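You operate a simulated robot arm through the tools that you are given. There is no shell and no other tool.

Carry out the task below with a simulated robot arm. There is one attempt and no reset: what you move stays moved.

Task
Warm the coldest return can with one steam pulse, then drain it.
Fine: the heat board tells which; five-band nest, one press of the steam pulse button, back into its own pocket, then that pocket's drain button.

It is judged by the outcome, as a careful person would: the job done as asked, and still so three seconds after it is handed in. It fails if anything else is knocked over, pushed out of place, dropped, spilled or broken.

Robot
A 7-joint arm with a two-finger parallel gripper, fixed in place. Base frame: the origin is at the foot of the arm, x ahead of it, y to its left, z up. Units: mm, rad, N and s.
Its first joint turns from -2.601 to 2.601 rad. Payload 3.5 kg.
The TCP is the grasp point between the finger pads, 23 mm short of the fingertips. In the tool frame z runs along the fingers and y along their closing line. The gripper opens to 94 mm. The fingers are 38 mm wide and 10 mm thick; the gripper's body (54 by 96 mm) begins 39 mm behind the TCP.
Orientation is that of the tool frame in the base frame, as [roll, pitch, yaw] about the fixed x, y, z axes, in that order (R = Rz(yaw) Ry(pitch) Rx(roll)). With the fingers straight down and closing along the base's y, the tool's x points along the base's -x, its y along +y and its z along -z.

Tools
- The arm moves only by the tool play_rows. Its argument "moves" is text: rows parted by semicolons, each of 7 numbers parted by spaces: the shift along the base's x, y, z in units of 200 mm (1.0 is 200 mm), then the turn, a rotation vector about the base's x, y, z in units of 45 degrees (1.0 is 45 degrees), then the opening, from 0 (shut) to 1 (fully open). In form: x y z wx wy wz claw; .... A call has 1 to 20 rows; each row is the pose to reach, as a shift and turn from the pose commanded when the call began. A call with a number of a shift or a turn outside -1 to 1 is refused whole. Rows are played at 5 a second. More than 50 mm and 0.15 rad between two rows, or a gripper value outside its range, and nothing of the call is played. Where a pose cannot be reached the arm comes as near as it can. A force on the tool above 90 N (or 10 N above the force at the start of the call, whichever is more), or a blocked arm, ends the call early, and 0.2 s more pass. The fingers move at their own pace (about 153 mm/s each) and stop on an object; they squeeze with about 38 N. The grip force told is the motor's: it shows also when the fingers shut on nothing. Time passes only in rows, and 0.2 s behind the last, so rows that repeat a pose let the fingers close. It gives the time, the measured TCP pose, the force on the tool (base axes), the opening and the grip force at its end, in the units of the frame above (readings bear some noise), with the torque about the TCP (base axes, N m) and any sound that the robot's microphone picked up.
- Cameras (640 x 400 px; columns grow to the right, rows downward): "scene" is fixed at [49.3, 650.8, 1700.9]; the picture's right is [-0.48, -0.88, 0.00], its down [-0.51, 0.28, -0.82] and it looks along [0.72, -0.39, -0.57] (base axes); focal length 333 px, centre (320, 200). "wrist" rides on the gripper at [86, 16, -74] in the tool frame; the picture's right is [-0.18, 0.98, 0.00], its down [-0.58, -0.11, -0.81] and it looks along [-0.79, -0.15, 0.59] (tool axes); focal length 243 px, centre (320, 200).
- snapshot(camera): a new picture of that camera. No time passes.
- probe_pixels(camera, pixels): there is no depth. For up to 12 entries [column, row, z] of the newest picture of that camera ("zoom" is the newest enlarged one), the place [x, y] in the base frame at which the ray of that pixel passes the height z, good to about 2 mm. No time passes.
- inspect(camera, box): a new picture of the part [left, top, right, bottom] of that camera's present view, enlarged. No time passes.
- sign_off(): hands the job in; it is judged then, once.

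Unless the task says otherwise, let go and move clear before handing in.

The tools are called after "Emit:" as a command line: name --argument value ..., lists and objects as JSON in quotes. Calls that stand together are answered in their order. play_rows: Moves the arm, as the interface text tells. Its arguments: {"type":"object","properties":{"moves":{"type":"string"}},"required":["moves"]} The other tools are called the same way: snapshot (camera) takes a picture; probe_pixels (camera, pixels) gives the place at which the rays of pixels pass given heights; inspect (camera, box) takes an enlarged picture of a part of a camera's view; sign_off () hands the job in.

At the start:

```text
time: 0.0
tool_pos: [1042.2, 345.5, 1203.4]
ee_rot: [-3.142, 0.0, 3.141]
contact_force: [0.6, 0.1, 0.9]
wrist_torque: [0.0, 0.02, 0.0]
opening: 94.0
grasp_force: 0.0
```

scene: 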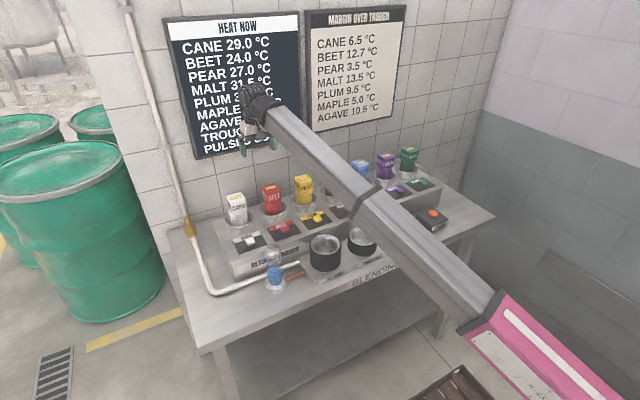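
wrist: 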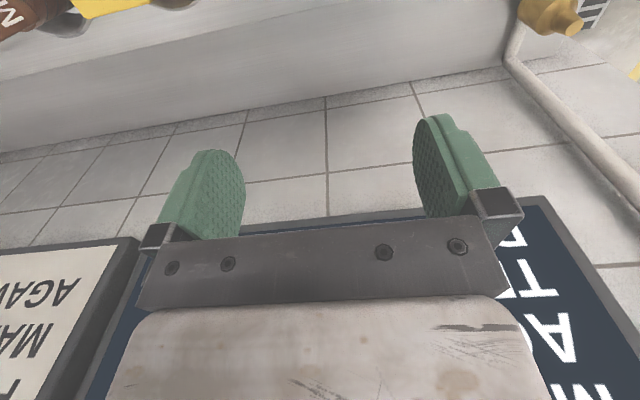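

The arm hides part of the HEAT NOW board (around px 240,110) and the middle of the table. I'll enlarge both areas before I move.

Emit:
inspect --camera "scene" --box '[160, 0, 420, 165]'

Emit:
inspect --camera "scene" --box '[180, 140, 500, 340]'

```text
2.42 times, centred on (290, 82) of scene
```

zoom: 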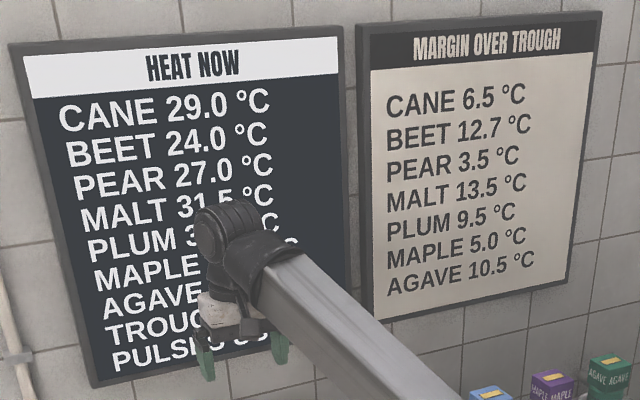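

```text
2.00 times, centred on (340, 240) of scene
```

zoom: 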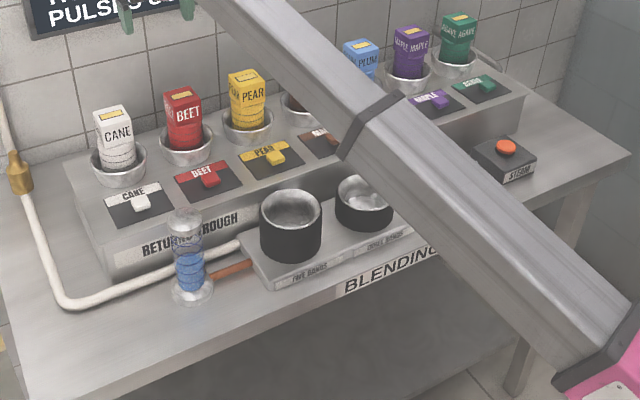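

The readings for MALT, PLUM, MAPLE, AGAVE, TROUGH and PULSE are partly covered by the arm. I'll work out the table layout, then swing the arm aside to read the rest.

Emit:
probe_pixels --camera "scene" --pixels '[[205, 350, 800], [495, 215, 800], [170, 230, 800], [325, 255, 900], [275, 290, 800], [430, 215, 850], [237, 200, 1000], [408, 150, 1000], [205, 350, 700], [495, 215, 700]]'

Emit:
play_rows --moves "-0.2 -0.2 0 0 0 0 1; -0.35 -0.4 0 0 0 0 1; -0.5 -0.6 0 0 0 0 1; -0.65 -0.8 0 0 0 0 1; -0.8 -1 0 0 0 0 1"

```text
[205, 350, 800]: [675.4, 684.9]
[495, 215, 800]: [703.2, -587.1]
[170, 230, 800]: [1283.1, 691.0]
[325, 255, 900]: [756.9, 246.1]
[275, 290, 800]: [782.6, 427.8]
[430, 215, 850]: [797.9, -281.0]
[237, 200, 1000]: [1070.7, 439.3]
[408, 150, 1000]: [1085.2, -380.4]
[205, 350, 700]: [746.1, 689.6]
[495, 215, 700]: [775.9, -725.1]
```

```text
refused: row 1 steps farther than a row can; nothing moved
```

The row was refused because the diagonal step went over 50 mm. I'll use smaller steps to move the arm back and to the right.

Emit:
play_rows --moves "-0.14 -0.18 0 0 0 0 1; -0.28 -0.36 0 0 0 0 1; -0.42 -0.54 0 0 0 0 1; -0.56 -0.72 0 0 0 0 1; -0.7 -0.9 0 0 0 0 1; -0.8 -1 0 0 0 0 1"

Emit:
snapshot --camera "scene"

```text
time: 0.7
tool_pos: [978.7, 260.7, 1204.0]
ee_rot: [3.137, 0.015, 3.113]
contact_force: [1.2, 18.2, -3.8]
wrist_torque: [-1.74, -0.4, -1.86]
opening: 93.8
grasp_force: 0.1
stopped in row 3: the force on the tool passed its limit at 105 N (the readings are from after the stop); the commanded pose is now the measured one
```

```text
taken
```

scene: 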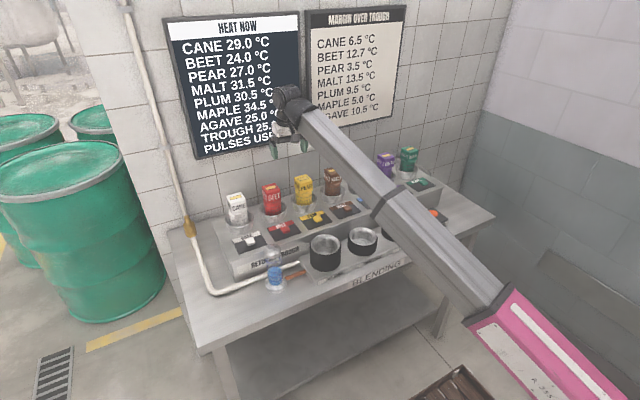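

The arm stopped at 105 N at (979, 261, 1204), and I don't know what it touched. I'll look at the wrist view and the boards before moving again.

Emit:
snapshot --camera "wrist"

Emit:
inspect --camera "scene" --box '[160, 0, 420, 165]'

Emit:
inspect --camera "scene" --box '[230, 70, 350, 170]'

Emit:
inspect --camera "scene" --box '[200, 150, 360, 300]'

```text
taken
```

wrist: 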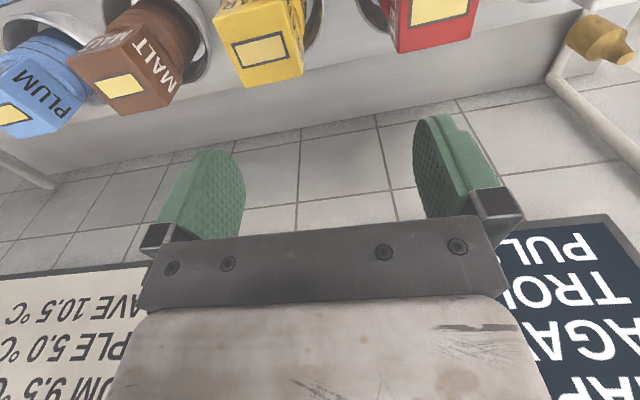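

```text
2.42 times, centred on (290, 82) of scene
```

zoom: 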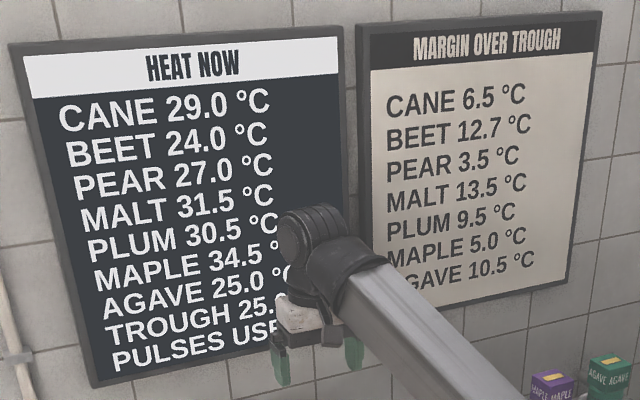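

```text
4.00 times, centred on (290, 120) of scene
```

zoom: 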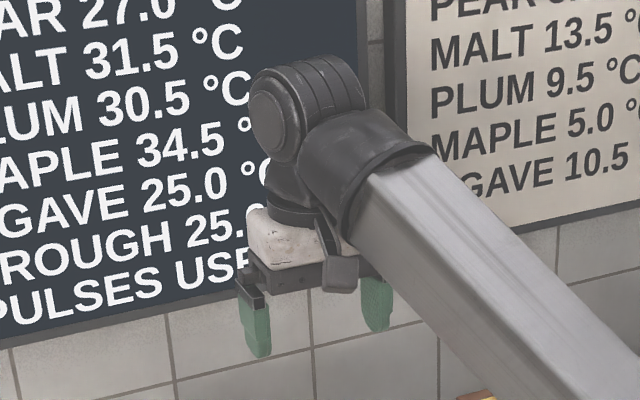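

```text
2.67 times, centred on (280, 225) of scene
```

zoom: 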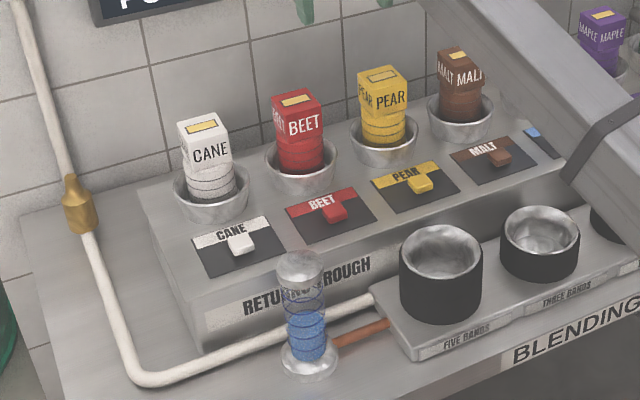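

I see no contact in the wrist view or the zoom, so the spike was probably from moving too fast. BEET at 24.0 looks coldest so far. I'll continue in smaller steps to clear the view.

Emit:
play_rows --moves "-0.03 -0.03 0 0 0 0 1; -0.08 -0.1 0 0 0 0 1; -0.16 -0.2 0 0 0 0 1; -0.24 -0.3 0 0 0 0 1; -0.32 -0.4 0 0 0 0 1; -0.4 -0.5 0 0 0 0 1; -0.48 -0.6 0 0 0 0 1; -0.56 -0.7 0 0 0 0 1; -0.64 -0.8 0 0 0 0 1; -0.7 -0.9 0 0 0 0 1; -0.74 -0.96 0 0 0 0 1; -0.75 -0.98 0 0 0 0 1"

Emit:
snapshot --camera "scene"

```text
time: 1.5
tool_pos: [956.5, 232.3, 1204.8]
ee_rot: [3.134, 0.023, 3.091]
contact_force: [0.8, 18.1, -4.8]
wrist_torque: [-1.76, -0.37, -1.92]
opening: 93.8
grasp_force: 0.0
stopped in row 3: the force on the tool passed its limit at 98 N (the readings are from after the stop); the commanded pose is now the measured one
```

```text
taken
```

scene: 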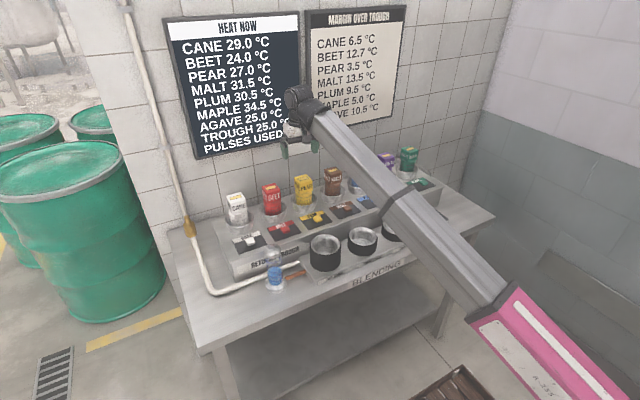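

The board now reads BEET 24.0, AGAVE 25.0 and TROUGH 25.0, with the PULSES USED value still covered. An 18 N load stays on the tool and may be the wrist camera pressing on the forearm at this height, so I'll work out can heights before lowering.

Emit:
inspect --camera "scene" --box '[160, 0, 420, 165]'

Emit:
snapshot --camera "wrist"

Emit:
inspect --camera "scene" --box '[270, 70, 350, 120]'

```text
2.42 times, centred on (290, 82) of scene
```

zoom: 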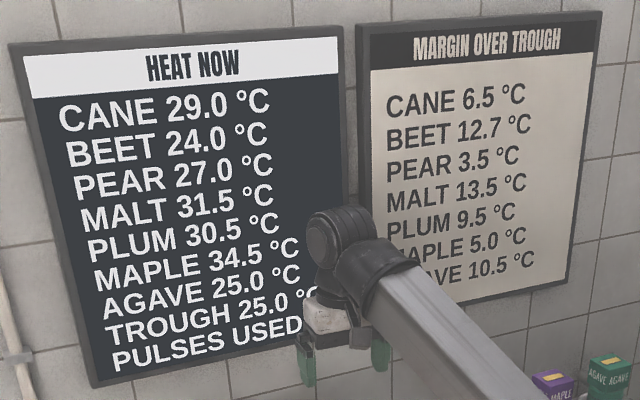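

```text
taken
```

wrist: 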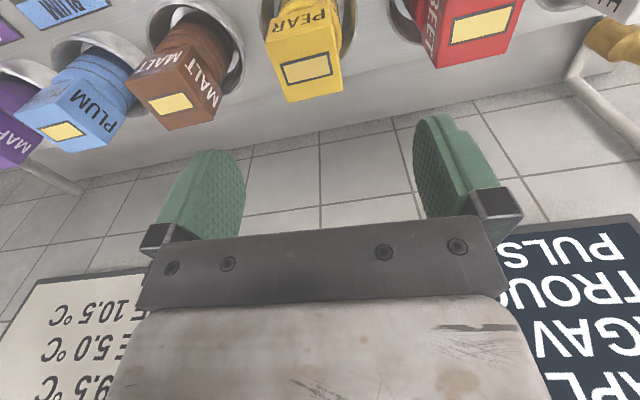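

```text
8.00 times, centred on (310, 95) of scene
```

zoom: 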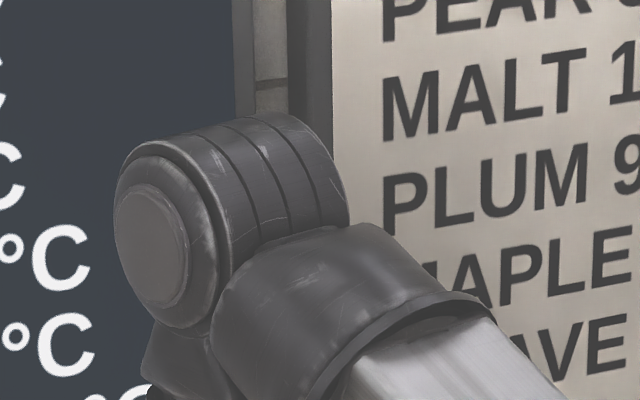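

Next I'll find the height of the can tops by matching the yellow top labels in the scene view (MALT 332,171; PEAR 303,177; BEET 271,188) with the wrist view (MALT 170,100; PEAR 307,72; BEET 480,27).

Emit:
probe_pixels --camera "scene" --pixels '[[331.8, 170.6, 900], [331.8, 170.6, 1000], [331.8, 170.6, 1100], [302.9, 177.3, 900], [302.9, 177.3, 1000], [302.9, 177.3, 1100], [271.4, 187.9, 900], [271.4, 187.9, 1000], [271.4, 187.9, 1100]]'

Emit:
probe_pixels --camera "wrist" --pixels '[[170, 100, 900], [170, 100, 1000], [170, 100, 1100], [307, 72, 900], [307, 72, 1000], [307, 72, 1100], [480, 27, 900], [480, 27, 1000], [480, 27, 1100]]'

```text
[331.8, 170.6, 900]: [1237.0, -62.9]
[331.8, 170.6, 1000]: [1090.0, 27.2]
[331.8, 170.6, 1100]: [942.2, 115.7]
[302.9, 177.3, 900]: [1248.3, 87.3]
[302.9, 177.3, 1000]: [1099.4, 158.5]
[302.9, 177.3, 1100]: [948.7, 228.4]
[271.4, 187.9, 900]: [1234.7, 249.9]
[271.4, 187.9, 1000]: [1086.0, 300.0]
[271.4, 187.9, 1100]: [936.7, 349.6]
```

```text
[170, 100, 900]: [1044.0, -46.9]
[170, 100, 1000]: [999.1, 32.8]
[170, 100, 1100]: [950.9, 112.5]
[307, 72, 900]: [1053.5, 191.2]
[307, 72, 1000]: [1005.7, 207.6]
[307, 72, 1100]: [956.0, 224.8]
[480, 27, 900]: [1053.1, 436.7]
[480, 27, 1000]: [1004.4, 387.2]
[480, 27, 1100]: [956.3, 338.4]
```

The can tops sit at z≈1092, with BEET near (950, 345), well below the fingertips. The force and torque put the contact about 100 mm toward the base and 97 mm above the TCP, so it's the wrist camera housing against the forearm. I'll back off in +y, yaw the tool away, and lower slightly.

Emit:
play_rows --moves "0.02 0.05 0 0 0 -0.05 1; 0.02 0.1 0 0 0 -0.15 1; 0.02 0.1 -0.05 0 0 -0.25 1; 0.02 0.1 -0.1 0 0 -0.35 1; 0.02 0.1 -0.15 0 0 -0.4 1; 0.02 0.1 -0.15 0 0 -0.4 1"

Emit:
snapshot --camera "scene"

```text
time: 2.9
tool_pos: [960.6, 251.8, 1174.6]
ee_rot: [3.134, 0.023, 2.776]
contact_force: [-0.7, 0.0, -0.4]
wrist_torque: [0.01, -0.01, -0.04]
opening: 94.1
grasp_force: 0.1
```

```text
taken
```

scene: 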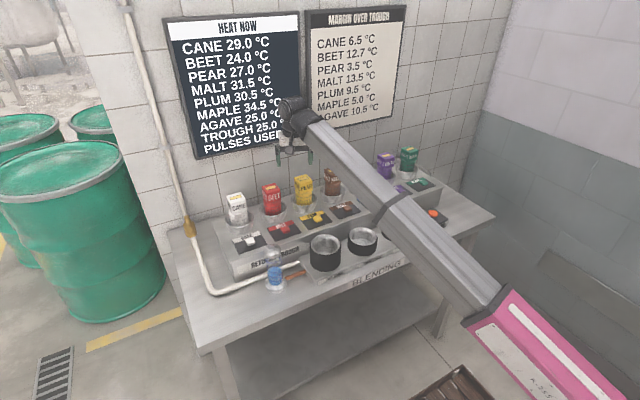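

The force is back to zero. BEET at 24.0 °C is the lowest of the seven readings (AGAVE is next at 25.0). I'll look closely at the BEET can, its pocket and button, and the nest and steam button.

Emit:
inspect --camera "scene" --box '[230, 170, 330, 240]'

Emit:
inspect --camera "scene" --box '[260, 215, 400, 300]'

Emit:
inspect --camera "scene" --box '[370, 140, 500, 240]'

Emit:
snapshot --camera "wrist"

```text
5.71 times, centred on (280, 205) of scene
```

zoom: 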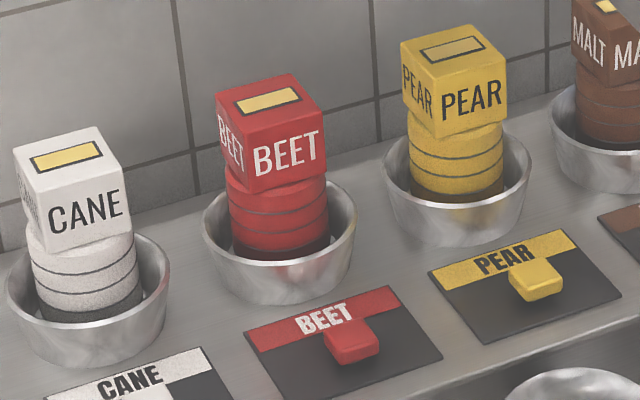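

```text
4.57 times, centred on (330, 258) of scene
```

zoom: 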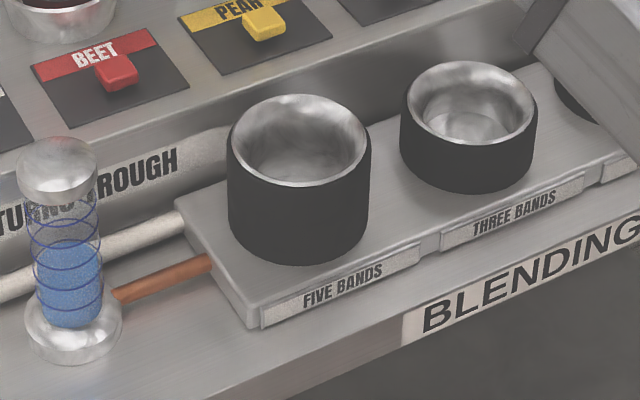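

```text
4.00 times, centred on (435, 190) of scene
```

zoom: 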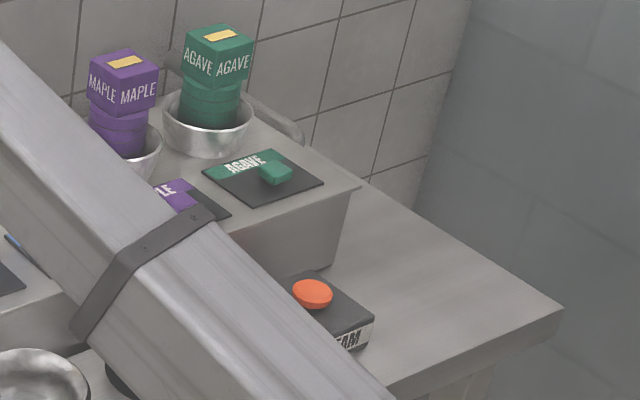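

```text
taken
```

wrist: 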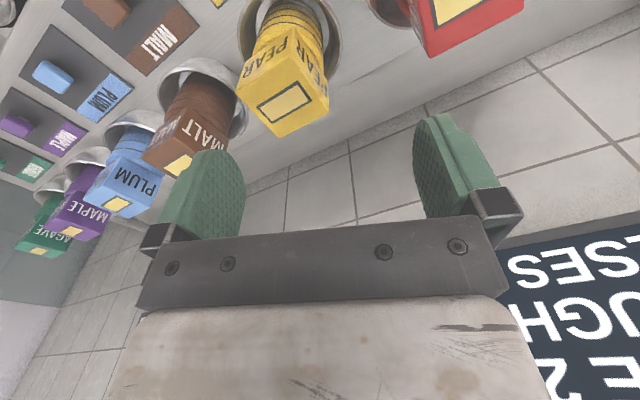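

The BEET can has a square head on a round ribbed body and stands in an open bowl. I'll enlarge it and probe the head corners, the bowl and the button for positions and yaw.

Emit:
inspect --camera "scene" --box '[245, 175, 317, 220]'

```text
8.89 times, centred on (281, 198) of scene
```

zoom: 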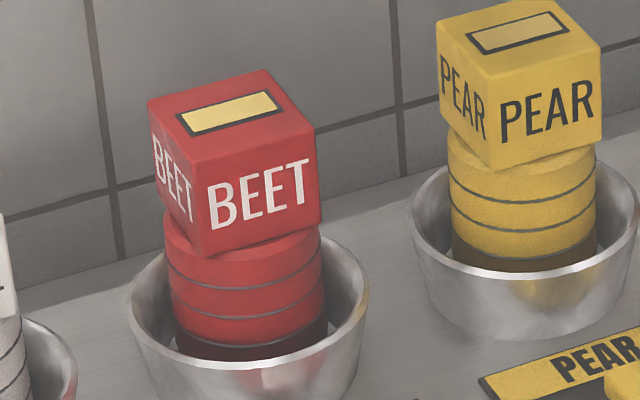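

Emit:
probe_pixels --camera "zoom" --pixels '[[148, 102, 1092], [265, 70, 1092], [316, 130, 1092], [190, 163, 1092], [229, 112, 1092], [197, 258, 1040], [322, 220, 1040], [125, 305, 980], [368, 290, 980], [190, 163, 1080], [316, 130, 1080], [148, 102, 1080]]'

Emit:
inspect --camera "wrist" --box '[360, 0, 560, 110]'

```text
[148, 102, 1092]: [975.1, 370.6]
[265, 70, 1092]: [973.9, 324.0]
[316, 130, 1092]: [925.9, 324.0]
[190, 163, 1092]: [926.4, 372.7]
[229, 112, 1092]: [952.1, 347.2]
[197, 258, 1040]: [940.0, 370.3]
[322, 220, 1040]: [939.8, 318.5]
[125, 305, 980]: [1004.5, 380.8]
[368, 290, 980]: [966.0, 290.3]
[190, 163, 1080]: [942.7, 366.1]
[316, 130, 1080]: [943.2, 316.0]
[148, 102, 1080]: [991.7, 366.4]
```

```text
3.20 times, centred on (460, 55) of wrist
```

zoom: 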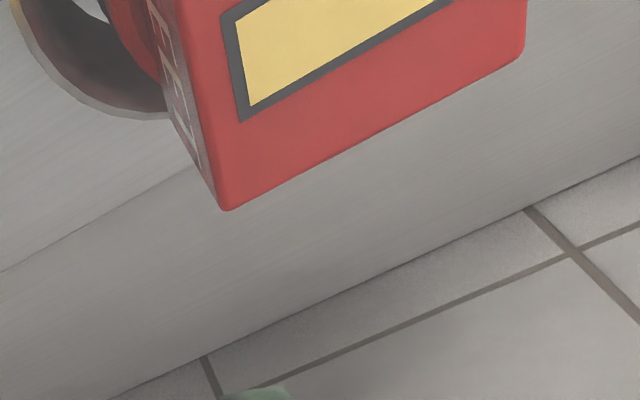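

The BEET head is about 49 mm square, aligned with the base axes, centred near (950, 348), spanning z≈1048–1092. I'll hover above it and turn the tool so the camera points toward +y, well away from the forearm, with the fingers closing along x.

Emit:
play_rows --moves "0 0.05 0 0 0 -0.1 1; 0 0.1 0 0 0.01 -0.25 1; 0 0.2 0 0 0.02 -0.4 1; 0 0.3 0 0 0.03 -0.55 1; -0.02 0.4 0 0 0.03 -0.7 1; -0.04 0.45 0 0 0.03 -0.85 1; -0.05 0.48 0 0 0.03 -0.95 1; -0.05 0.48 0 0 0.03 -1 1; -0.05 0.48 0 0 0.03 -1 1"

Emit:
snapshot --camera "scene"

```text
time: 4.9
tool_pos: [949.9, 346.9, 1174.9]
ee_rot: [-3.134, 0.006, 1.993]
contact_force: [0.0, 0.8, -0.8]
wrist_torque: [0.02, -0.03, 0.0]
opening: 94.0
grasp_force: 0.1
```

```text
taken
```

scene: 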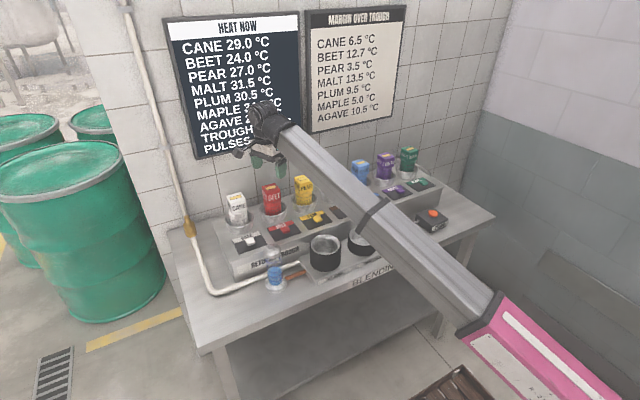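

The hover is clean with no force. I'll finish the yaw to π/2, then check the wrist view.

Emit:
play_rows --moves "0 0 0 0.003 0 -0.12 1; 0 0 0 0.006 0 -0.27 1; 0 0 0 0.01 -0.003 -0.42 1; 0 0.005 0 0.011 -0.006 -0.537 1; 0 0.005 0 0.011 -0.006 -0.537 1"

Emit:
snapshot --camera "wrist"

Emit:
inspect --camera "scene" --box '[340, 150, 500, 250]'

```text
time: 6.1
tool_pos: [949.9, 347.4, 1174.7]
ee_rot: [-3.14, -0.002, 1.572]
contact_force: [0.3, 0.1, -0.3]
wrist_torque: [-0.02, 0.02, 0.02]
opening: 94.2
grasp_force: 0.1
```

```text
taken
```

wrist: 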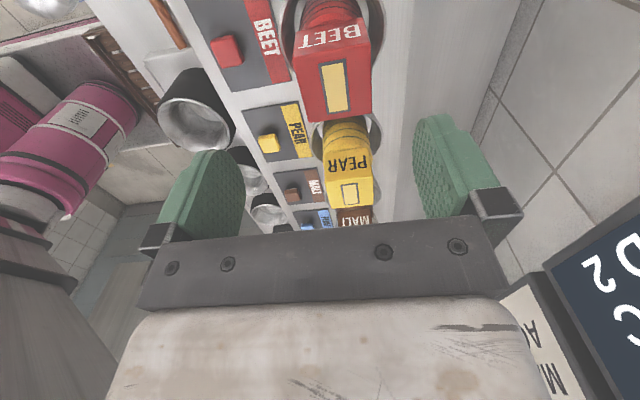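

```text
4.00 times, centred on (420, 200) of scene
```

zoom: 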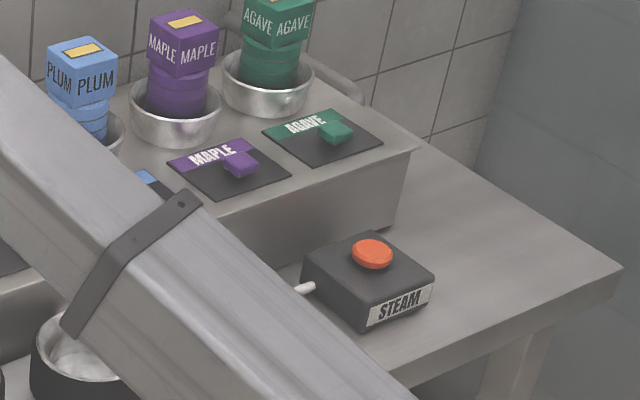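

The wrist view shows the nest, the BEET button and the can. I'll match points between cameras for heights: the BEET button (scene 286,229; wrist 226,50), the nest rim centre (scene 325,245; wrist 196,125) and the top-label centre.

Emit:
inspect --camera "wrist" --box '[140, 0, 400, 160]'

Emit:
probe_pixels --camera "scene" --pixels '[[285.6, 229.2, 940], [285.6, 229.2, 980], [325.2, 244.9, 900], [325.2, 244.9, 940], [325.2, 244.9, 980], [433, 212.5, 860], [433, 212.5, 900], [433, 212.5, 940]]'

Emit:
probe_pixels --camera "wrist" --pixels '[[226, 50, 940], [226, 50, 980], [196, 125, 900], [196, 125, 940], [196, 125, 980], [334, 88, 1080], [334, 88, 1092], [334, 88, 1100]]'

```text
2.46 times, centred on (270, 80) of wrist
```

zoom: 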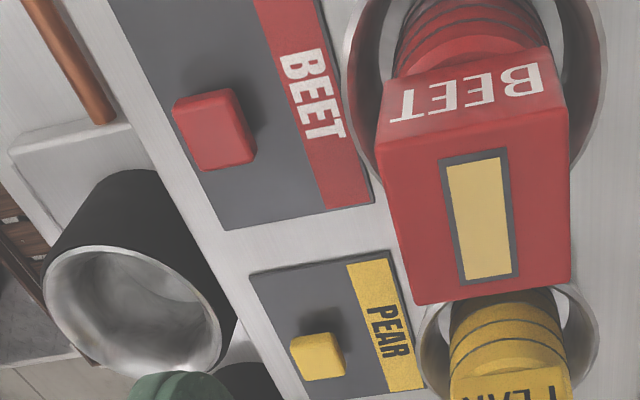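

```text
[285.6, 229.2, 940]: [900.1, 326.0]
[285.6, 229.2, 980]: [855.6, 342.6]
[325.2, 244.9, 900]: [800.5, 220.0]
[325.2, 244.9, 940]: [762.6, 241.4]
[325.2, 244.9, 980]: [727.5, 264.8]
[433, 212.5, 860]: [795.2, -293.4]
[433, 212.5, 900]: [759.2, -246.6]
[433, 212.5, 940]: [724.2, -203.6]
```

```text
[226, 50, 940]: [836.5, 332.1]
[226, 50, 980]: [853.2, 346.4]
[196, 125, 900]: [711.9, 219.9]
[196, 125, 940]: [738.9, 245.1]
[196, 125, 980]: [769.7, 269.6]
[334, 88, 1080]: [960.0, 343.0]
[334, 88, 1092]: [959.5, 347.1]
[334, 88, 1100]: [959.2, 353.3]
```

Both views agree when the head top is at z≈1086, so the can centre is (959, 345). The nest rim centre is ≈(750, 251, 954) and the BEET button top is ≈(855, 344, 981). I'll correct xy and come down around the head with the fingers open.

Emit:
play_rows --moves "0.045 -0.012 0 0 0.003 0 1; 0.045 -0.012 -0.1 0 0.003 0 1; 0.045 -0.012 -0.2 0 0.003 0 1; 0.045 -0.012 -0.3 0 0.003 0 1; 0.045 -0.012 -0.38 0 0.003 0 1; 0.045 -0.012 -0.38 0 0.003 0 1"

Emit:
snapshot --camera "wrist"

Emit:
inspect --camera "scene" --box '[230, 120, 330, 220]'

```text
time: 7.5
tool_pos: [958.7, 347.3, 1096.9]
ee_rot: [-3.135, -0.002, 1.57]
contact_force: [0.5, 0.4, -0.1]
wrist_torque: [0.0, 0.02, 0.01]
opening: 94.0
grasp_force: 0.1
```

```text
taken
```

wrist: 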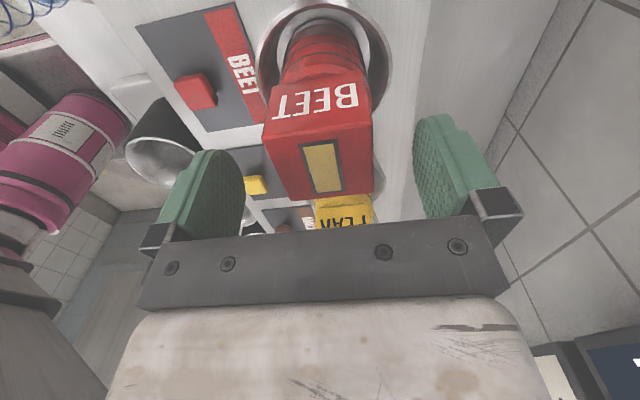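

```text
4.00 times, centred on (280, 170) of scene
```

zoom: 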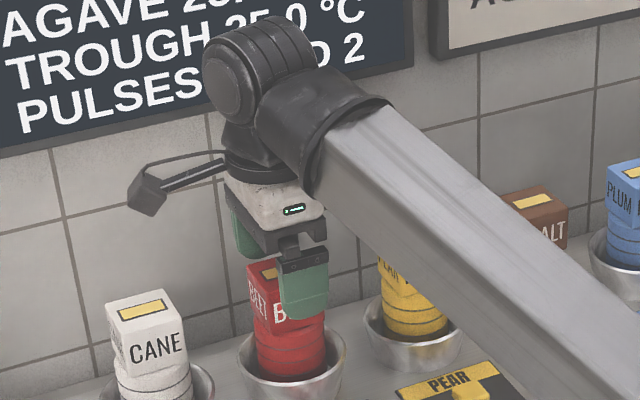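

The fingers straddle the head and the view shows it centred between them (label at 322,168). I'll check the offset before the last descent.

Emit:
probe_pixels --camera "wrist" --pixels '[[322, 168, 1086], [265, 142, 1086], [369, 128, 1086], [287, 201, 1086], [373, 192, 1086]]'

```text
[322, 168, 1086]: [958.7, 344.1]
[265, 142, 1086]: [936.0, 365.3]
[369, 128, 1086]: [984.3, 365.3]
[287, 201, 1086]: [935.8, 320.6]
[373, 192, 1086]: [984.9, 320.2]
```

The head spans x 936–984 and y 320–365, centre (960, 343). I'll descend to z≈1066 and close.

Emit:
play_rows --moves "0.006 -0.019 0 0 0 0 1; 0.006 -0.019 -0.08 0 0 0 1; 0.006 -0.019 -0.15 0 0 0 1; 0.006 -0.019 -0.155 0 0 0 1; 0.006 -0.019 -0.155 0 0 0 0.4; 0.006 -0.019 -0.155 0 0 0 0.4; 0.006 -0.019 -0.155 0 0 0 0.4; 0.006 -0.019 -0.155 0 0 0 0.4"

Emit:
snapshot --camera "wrist"

```text
time: 9.3
tool_pos: [961.3, 342.3, 1067.1]
ee_rot: [-3.137, -0.003, 1.571]
contact_force: [0.4, -0.1, 0.2]
wrist_torque: [-0.04, -0.06, -0.04]
opening: 50.0
grasp_force: 38.2
```

```text
taken
```

wrist: 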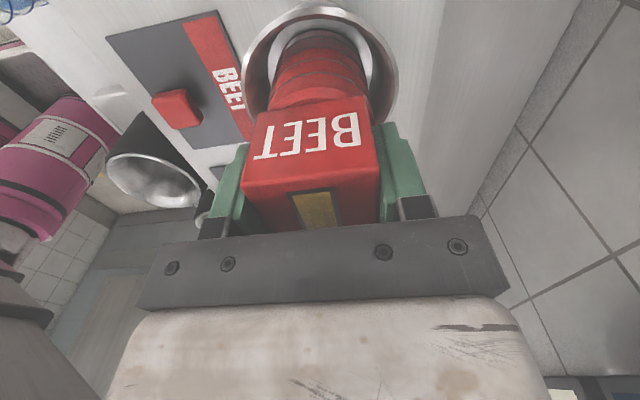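

The grip is on: opening 50 mm, 38 N. I'll lift straight up gently, keeping (961, 342, 1067) as the return pose.

Emit:
play_rows --moves "0 0 0.03 0 0 0 0.35; 0 0 0.08 0 0 0 0.35; 0 0 0.16 0 0 0 0.35; 0 0 0.24 0 0 0 0.35; 0 0 0.32 0 0 0 0.35; 0 0 0.4 0 0 0 0.35; 0 0 0.4 0 0 0 0.35"

Emit:
snapshot --camera "wrist"

Emit:
inspect --camera "scene" --box '[210, 100, 370, 260]'

```text
time: 10.9
tool_pos: [960.8, 342.0, 1145.0]
ee_rot: [-3.137, -0.002, 1.572]
contact_force: [-0.2, 0.1, -4.0]
wrist_torque: [-0.02, 0.01, -0.02]
opening: 49.9
grasp_force: 38.3
```

```text
taken
```

wrist: 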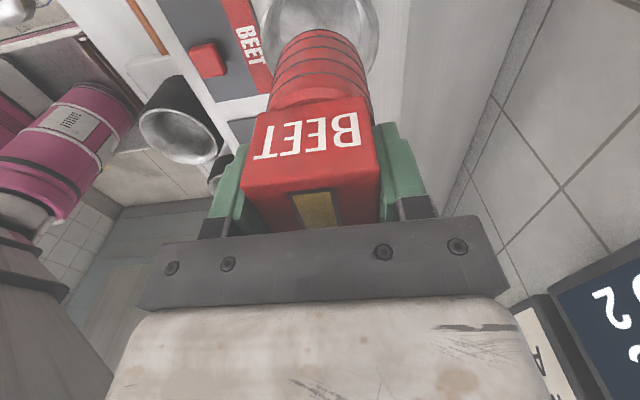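

```text
2.50 times, centred on (290, 180) of scene
```

zoom: 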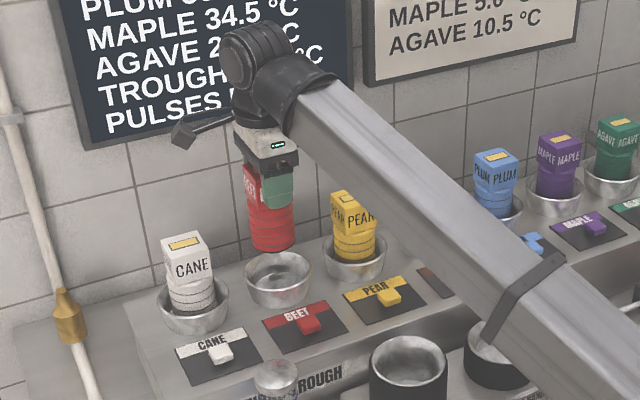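

The can is lifted cleanly and weighs about 4 N. I'll estimate its bottom height, the bowl rim and the nest floor for the transfer.

Emit:
probe_pixels --camera "scene" --pixels '[[270.8, 200, 1030], [270.8, 200, 1050], [270.8, 200, 1070], [262, 214, 1000], [285.6, 212.5, 1000], [273.6, 203, 1000]]'

Emit:
inspect --camera "scene" --box '[260, 215, 400, 300]'

```text
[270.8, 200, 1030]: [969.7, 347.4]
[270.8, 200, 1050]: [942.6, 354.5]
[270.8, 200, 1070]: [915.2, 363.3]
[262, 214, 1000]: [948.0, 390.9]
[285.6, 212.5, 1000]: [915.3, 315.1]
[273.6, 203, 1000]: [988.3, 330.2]
```

```text
4.57 times, centred on (330, 258) of scene
```

zoom: 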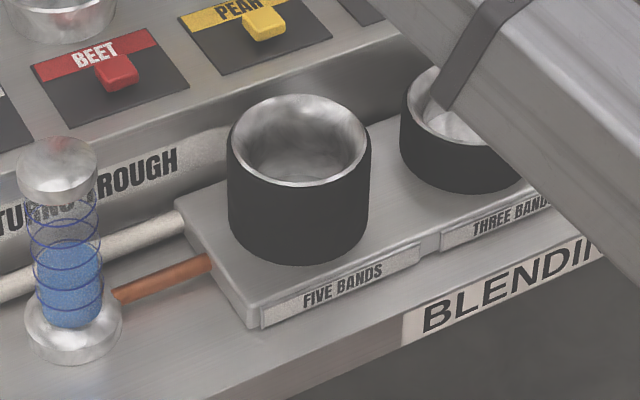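

The can bottom is about 89 mm below the TCP (≈1056 now), above the deck, the buttons and the nest rim. I'll pull straight back in −x first, then move diagonally to just short of the nest.

Emit:
play_rows --moves "-0.04 0 0 0 0 0 0.35; -0.12 0 0 0 0 0 0.35; -0.22 -0.02 0 0 0 0 0.35; -0.33 -0.06 0 0 0 0 0.35; -0.44 -0.12 0 0 0 0 0.35; -0.55 -0.18 0 0 0 0 0.35; -0.66 -0.24 0 0 0 0 0.35; -0.76 -0.3 0 0 0 0 0.35; -0.85 -0.35 0 0 0 0 0.35; -0.92 -0.39 0 0 0 0 0.35; -0.95 -0.4 0 0 0 0 0.35; -0.95 -0.4 0 0 0 0 0.35"

Emit:
snapshot --camera "wrist"

Emit:
snapshot --camera "scene"

```text
time: 13.5
tool_pos: [770.5, 261.0, 1146.0]
ee_rot: [-3.135, -0.001, 1.572]
contact_force: [0.3, -0.2, -4.3]
wrist_torque: [-0.03, 0.01, -0.02]
opening: 49.8
grasp_force: 37.8
```

```text
taken
```

wrist: 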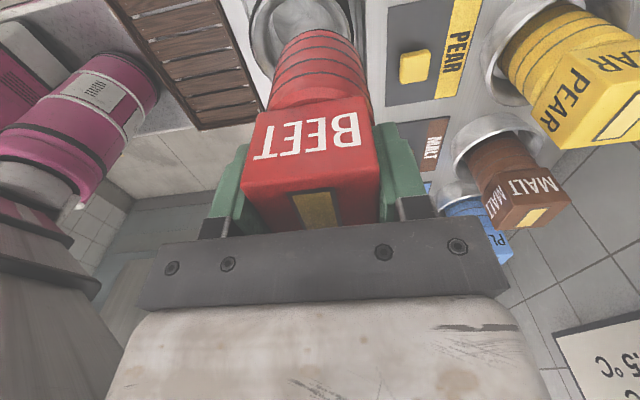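

```text
taken
```

scene: 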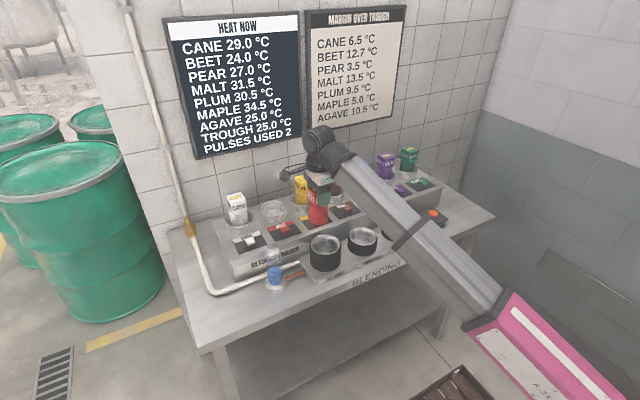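

The full board is now visible: BEET 24.0 is the minimum, and it says PULSES USED 2. I'll refine the nest centre from both cameras.

Emit:
inspect --camera "wrist" --box '[220, 0, 400, 110]'

Emit:
inspect --camera "scene" --box '[290, 220, 370, 270]'

```text
3.56 times, centred on (310, 55) of wrist
```

zoom: 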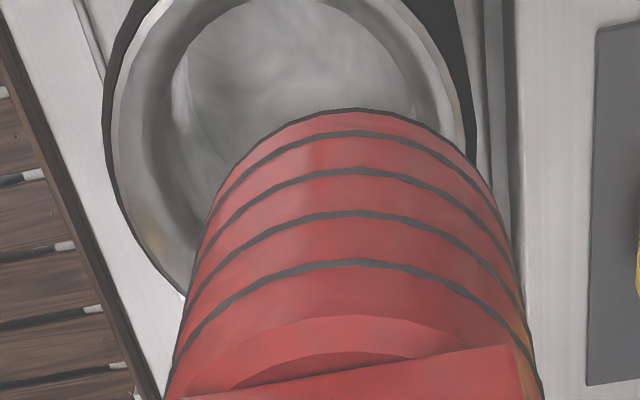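

```text
8.00 times, centred on (330, 245) of scene
```

zoom: 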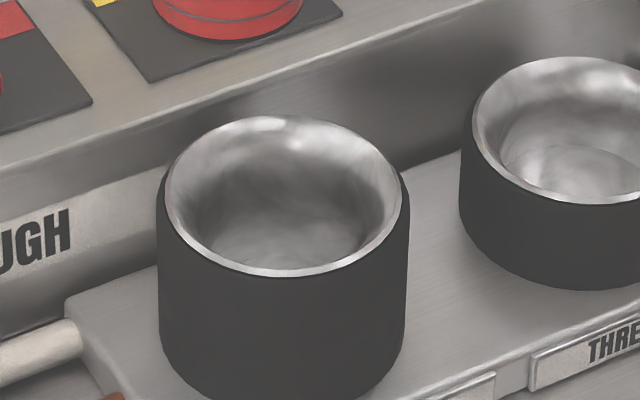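

Emit:
probe_pixels --camera "zoom" --pixels '[[283.5, 196, 954], [283.5, 196, 948], [283.5, 196, 960], [165, 190, 954], [402, 190, 954], [283, 115, 954], [290, 277, 954], [260, 400, 890], [260, 400, 900], [160, 345, 890]]'

Emit:
probe_pixels --camera "wrist" --pixels '[[251, 24, 954], [352, 32, 954], [251, 24, 940], [352, 32, 940], [269, 80, 954], [270, 0, 954], [345, 0, 954]]'

```text
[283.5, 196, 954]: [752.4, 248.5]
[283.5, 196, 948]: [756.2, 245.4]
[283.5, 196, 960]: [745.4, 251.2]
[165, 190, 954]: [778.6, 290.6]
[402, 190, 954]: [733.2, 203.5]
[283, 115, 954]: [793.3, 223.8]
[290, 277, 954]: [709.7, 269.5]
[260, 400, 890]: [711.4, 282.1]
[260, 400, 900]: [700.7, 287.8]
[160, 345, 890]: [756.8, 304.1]
```

```text
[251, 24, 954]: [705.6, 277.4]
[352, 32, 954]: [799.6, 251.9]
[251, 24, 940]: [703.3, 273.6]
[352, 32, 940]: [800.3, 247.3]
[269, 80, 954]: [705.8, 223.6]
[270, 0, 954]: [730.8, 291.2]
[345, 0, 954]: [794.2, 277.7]
```

The nest centre is about (751, 249) with a rim radius of about 49 mm, and its cup tapers so it will guide the can. I'll move over it and lower until the can bottom is ~25 mm above the rim, then check.

Emit:
play_rows --moves "-0.05 -0.03 0 0 0 0 0.35; -0.0975 -0.0625 0 0 0 0 0.35; -0.0975 -0.0625 -0.08 0 0 0 0.35; -0.0975 -0.0625 -0.18 0 0 0 0.35; -0.0975 -0.0625 -0.28 0 0 0 0.35; -0.0975 -0.0625 -0.36 0 0 0 0.35; -0.0975 -0.0625 -0.36 0 0 0 0.35"

Emit:
inspect --camera "scene" --box '[270, 160, 410, 280]'

Emit:
snapshot --camera "wrist"

```text
time: 15.1
tool_pos: [750.7, 249.6, 1073.8]
ee_rot: [-3.136, -0.002, 1.572]
contact_force: [1.0, -0.2, -5.0]
wrist_torque: [-0.02, 0.04, -0.04]
opening: 49.9
grasp_force: 37.4
```

```text
3.33 times, centred on (340, 220) of scene
```

zoom: 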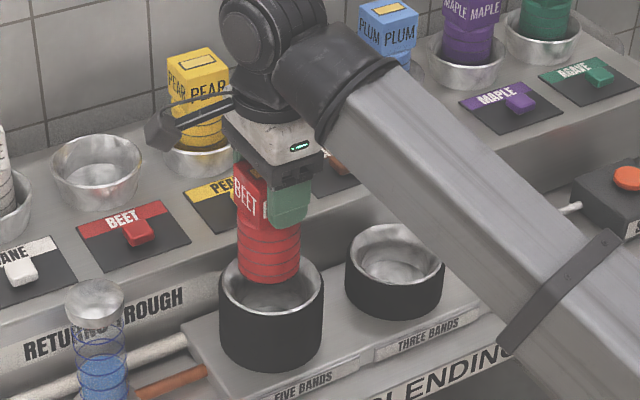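

```text
taken
```

wrist: 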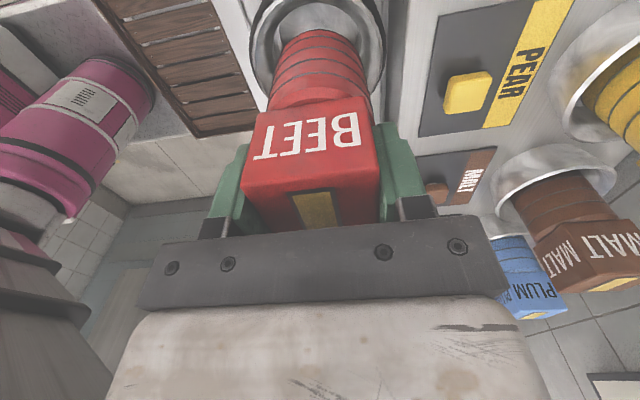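

The can is laterally centred over the nest in both views (scene zoom columns 270 and 270; wrist 318 and 317). I'll lower into the cup in small steps.

Emit:
play_rows --moves "0 0 -0.05 0 0 0 0.35; 0 0 -0.11 0 0 0 0.35; 0 0 -0.17 0 0 0 0.35; 0 0 -0.22 0 0 0 0.35; 0 0 -0.26 0 0 0 0.35; 0 0 -0.3 0 0 0 0.35; 0 0 -0.3 0 0 0 0.35"

Emit:
inspect --camera "scene" --box '[270, 160, 410, 280]'

```text
time: 16.7
tool_pos: [750.6, 250.0, 1012.7]
ee_rot: [-3.136, -0.003, 1.572]
contact_force: [-0.2, -0.2, -4.8]
wrist_torque: [-0.02, 0.03, -0.02]
opening: 49.9
grasp_force: 38.1
```

```text
3.33 times, centred on (340, 220) of scene
```

zoom: 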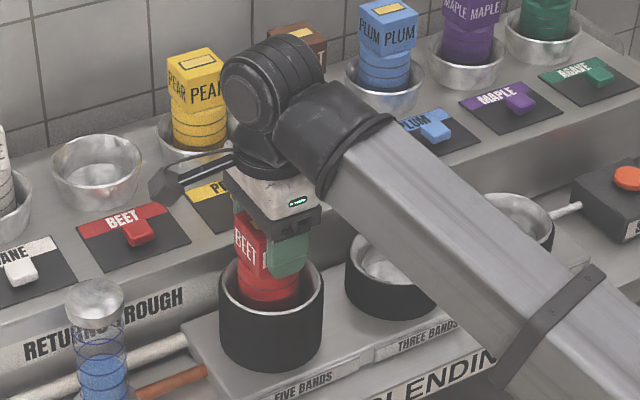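

There's no contact yet at z=1013. I'll go down in finer steps.

Emit:
play_rows --moves "0 0 -0.02 0 0 0 0.35; 0 0 -0.04 0 0 0 0.35; 0 0 -0.06 0 0 0 0.35; 0 0 -0.075 0 0 0 0.35; 0 0 -0.075 0 0 0 0.35"

```text
time: 17.9
tool_pos: [750.6, 249.5, 1000.1]
ee_rot: [-3.136, -0.001, 1.571]
contact_force: [0.3, 0.3, -3.9]
wrist_torque: [-0.04, 0.03, 0.02]
opening: 50.1
grasp_force: 37.7
```

Emit:
play_rows --moves "0 0 -0.012 0 0 0 0.35; 0 0 -0.024 0 0 0 0.35; 0 0 -0.036 0 0 0 0.35; 0 0 -0.048 0 0 0 0.35; 0 0 -0.048 0 0 0 0.35"

Emit:
inspect --camera "scene" --box '[280, 190, 370, 260]'

```text
time: 19.1
tool_pos: [750.8, 250.2, 991.5]
ee_rot: [-3.136, -0.001, 1.57]
contact_force: [0.3, -0.1, -4.1]
wrist_torque: [0.02, -0.04, 0.0]
opening: 49.5
grasp_force: 38.0
```

```text
5.71 times, centred on (325, 225) of scene
```

zoom: 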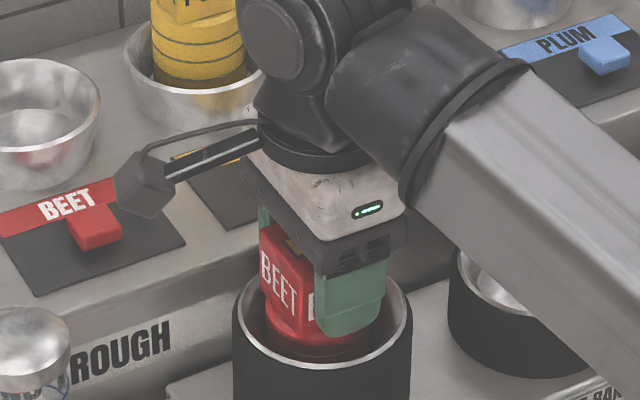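

Emit:
play_rows --moves "0 0 -0.012 0 0 0 0.35; 0 0 -0.024 0 0 0 0.35; 0 0 -0.036 0 0 0 0.35; 0 0 -0.036 0 0 0 0.35"

```text
time: 20.1
tool_pos: [750.6, 249.6, 986.7]
ee_rot: [-3.14, -0.002, 1.571]
contact_force: [-3.6, -3.4, 60.7]
wrist_torque: [-0.39, -0.25, 0.05]
opening: 50.1
grasp_force: 37.9
```

The can bottomed out at z≈987 with a vertical 60 N, which matches the expected nest floor. I'll ease up to take off the load before releasing.

Emit:
play_rows --moves "0 0 0.006 0 0 0 0.35; 0 0 0.012 0 0 0 0.35; 0 0 0.012 0 0 0 0.35"

```text
time: 20.9
tool_pos: [751.1, 248.7, 986.6]
ee_rot: [-3.142, -0.002, 1.57]
contact_force: [2.4, -2.7, 43.9]
wrist_torque: [-0.18, -0.97, -0.02]
opening: 49.8
grasp_force: 38.0
```

Emit:
play_rows --moves "0 0 0.008 0 0 0 0.35; 0 0 0.016 0 0 0 0.35; 0 0 0.016 0 0 0 0.35"

```text
time: 21.7
tool_pos: [749.5, 248.3, 988.4]
ee_rot: [-3.135, -0.002, 1.571]
contact_force: [0.4, -0.1, -4.6]
wrist_torque: [-0.02, -0.03, 0.0]
opening: 50.2
grasp_force: 37.2
```

The load is back to the can's own weight, so it's about 1 mm off the floor. I'll settle it 1 mm and open partway.

Emit:
play_rows --moves "0 0 -0.006 0 0 0 0.35; 0 0 -0.006 0 0 0 0.35; 0 0 -0.006 0 0 0 0.6; 0 0 -0.006 0 0 0 0.68; 0 0 -0.006 0 0 0 0.68"

Emit:
snapshot --camera "wrist"

```text
time: 22.9
tool_pos: [749.8, 248.5, 986.9]
ee_rot: [-3.135, -0.001, 1.571]
contact_force: [0.1, 0.5, 0.5]
wrist_torque: [0.01, -0.02, -0.04]
opening: 63.8
grasp_force: 0.1
```

```text
taken
```

wrist: 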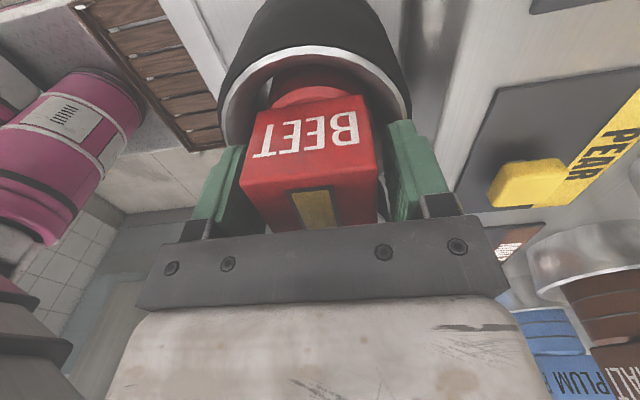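

The can is free and standing straight. I'll rise straight up and then head toward −y for a wrist view of the steam button.

Emit:
play_rows --moves "0 0 0.05 0 0 0 0.68; 0 0 0.15 0 0 0 0.68; 0 0 0.3 0 0 0 0.68; 0 0 0.45 0 0 0 0.68; 0 0 0.6 0 0 0 0.68; 0 0 0.72 0 0 0 0.68; 0 -0.1 0.76 0 0 0 0.5; 0 -0.22 0.76 0 0 0 0.4; 0 -0.35 0.76 0 0 0 0.3; 0 -0.5 0.76 0 0 0 0.2; 0 -0.65 0.76 0 0 0 0; 0 -0.8 0.76 0 0 0 0; 0 -0.92 0.76 0 0 0 0; 0 -0.96 0.76 0 0 0 0; 0 -0.96 0.76 0 0 0 0"

Emit:
snapshot --camera "wrist"

Emit:
snapshot --camera "scene"

```text
time: 26.1
tool_pos: [750.3, 58.0, 1137.2]
ee_rot: [3.134, -0.003, 1.57]
contact_force: [-0.8, -0.3, -0.2]
wrist_torque: [0.0, 0.0, -0.02]
opening: 0.0
grasp_force: 38.3
out of reach, approached as far as the arm can: row 12, 13, 14, 15
```

```text
taken
```

wrist: 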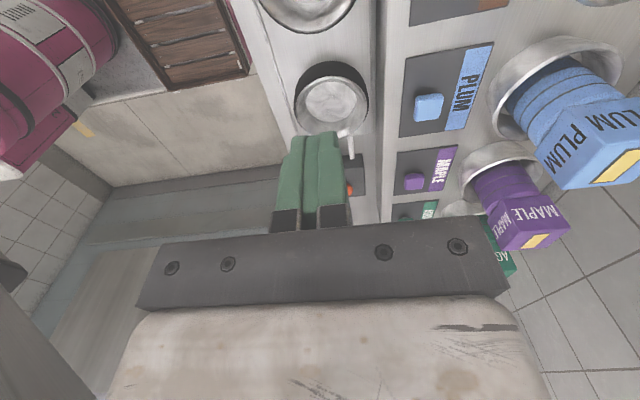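

```text
taken
```

scene: 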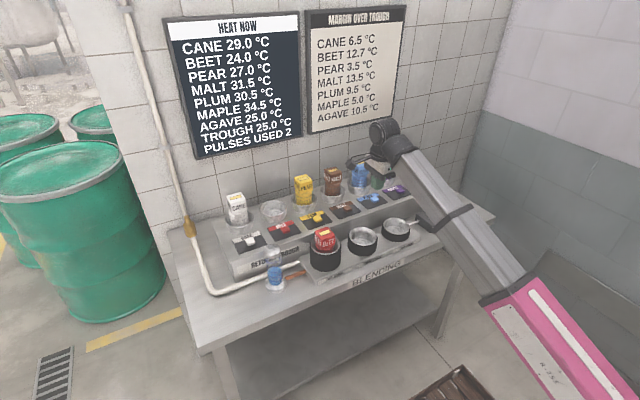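

The arm was briefly at its inner reach limit (radius ~750 at this height), so I'll increase x before going on. The steam button is just visible at wrist (350,188), behind the finger.

Emit:
play_rows --moves "0.08 0 -0.03 0 0 0 0; 0.18 -0.05 -0.08 0 0 0 0; 0.25 -0.15 -0.12 0 0 0 0; 0.25 -0.28 -0.12 0 0 0 0; 0.25 -0.42 -0.12 0 0 0 0; 0.25 -0.53 -0.12 0 0 0 0; 0.25 -0.55 -0.12 0 0 0 0; 0.25 -0.55 -0.12 0 0 0 0"

Emit:
snapshot --camera "wrist"

Emit:
snapshot --camera "scene"

```text
time: 27.9
tool_pos: [803.4, -51.5, 1113.2]
ee_rot: [-3.136, -0.001, 1.569]
contact_force: [0.3, -0.1, 0.2]
wrist_torque: [0.03, 0.01, 0.02]
opening: 0.1
grasp_force: 37.7
```

```text
taken
```

wrist: 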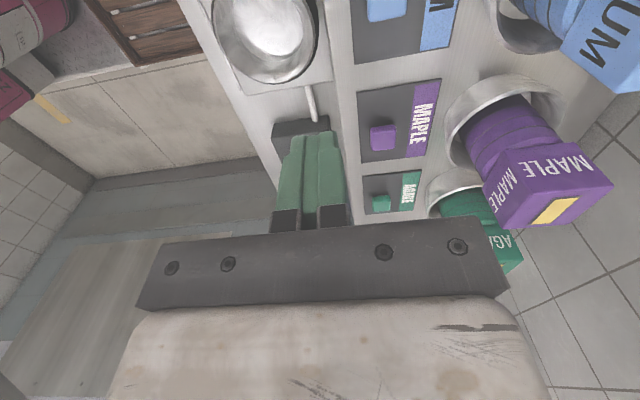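

```text
taken
```

scene: 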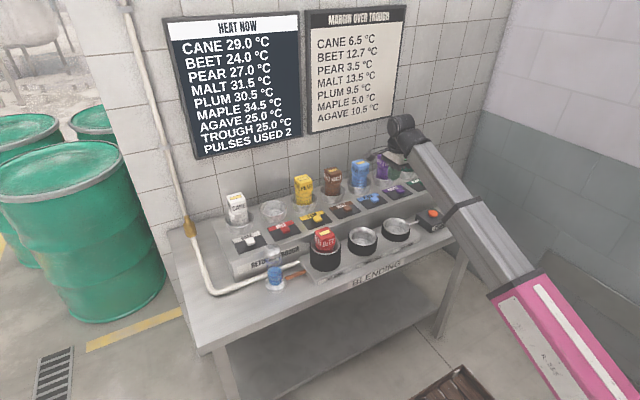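

The fingers hide the steam button. I'll shift a bit in +x and further in −y to get it in view.

Emit:
play_rows --moves "0.06 -0.06 0 0 0 0 0; 0.12 -0.16 0 0 0 0 0; 0.18 -0.28 0 0 0 0 0; 0.2 -0.4 0 0 0 0 0; 0.2 -0.5 0 0 0 0 0; 0.2 -0.5 0 0 0 0 0"

Emit:
snapshot --camera "wrist"

Emit:
snapshot --camera "scene"

```text
time: 29.3
tool_pos: [844.4, -154.7, 1111.6]
ee_rot: [-3.137, -0.001, 1.573]
contact_force: [-0.3, -0.3, 0.4]
wrist_torque: [-0.03, 0.01, 0.0]
opening: 0.0
grasp_force: 37.6
```

```text
taken
```

wrist: 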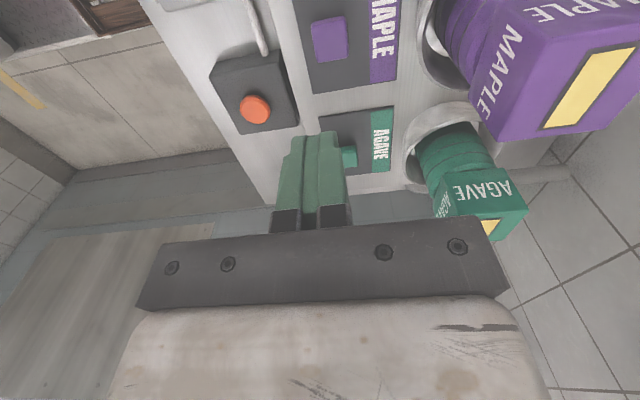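

```text
taken
```

scene: 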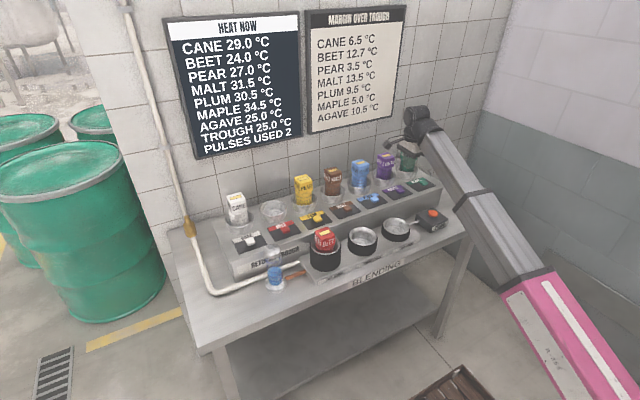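

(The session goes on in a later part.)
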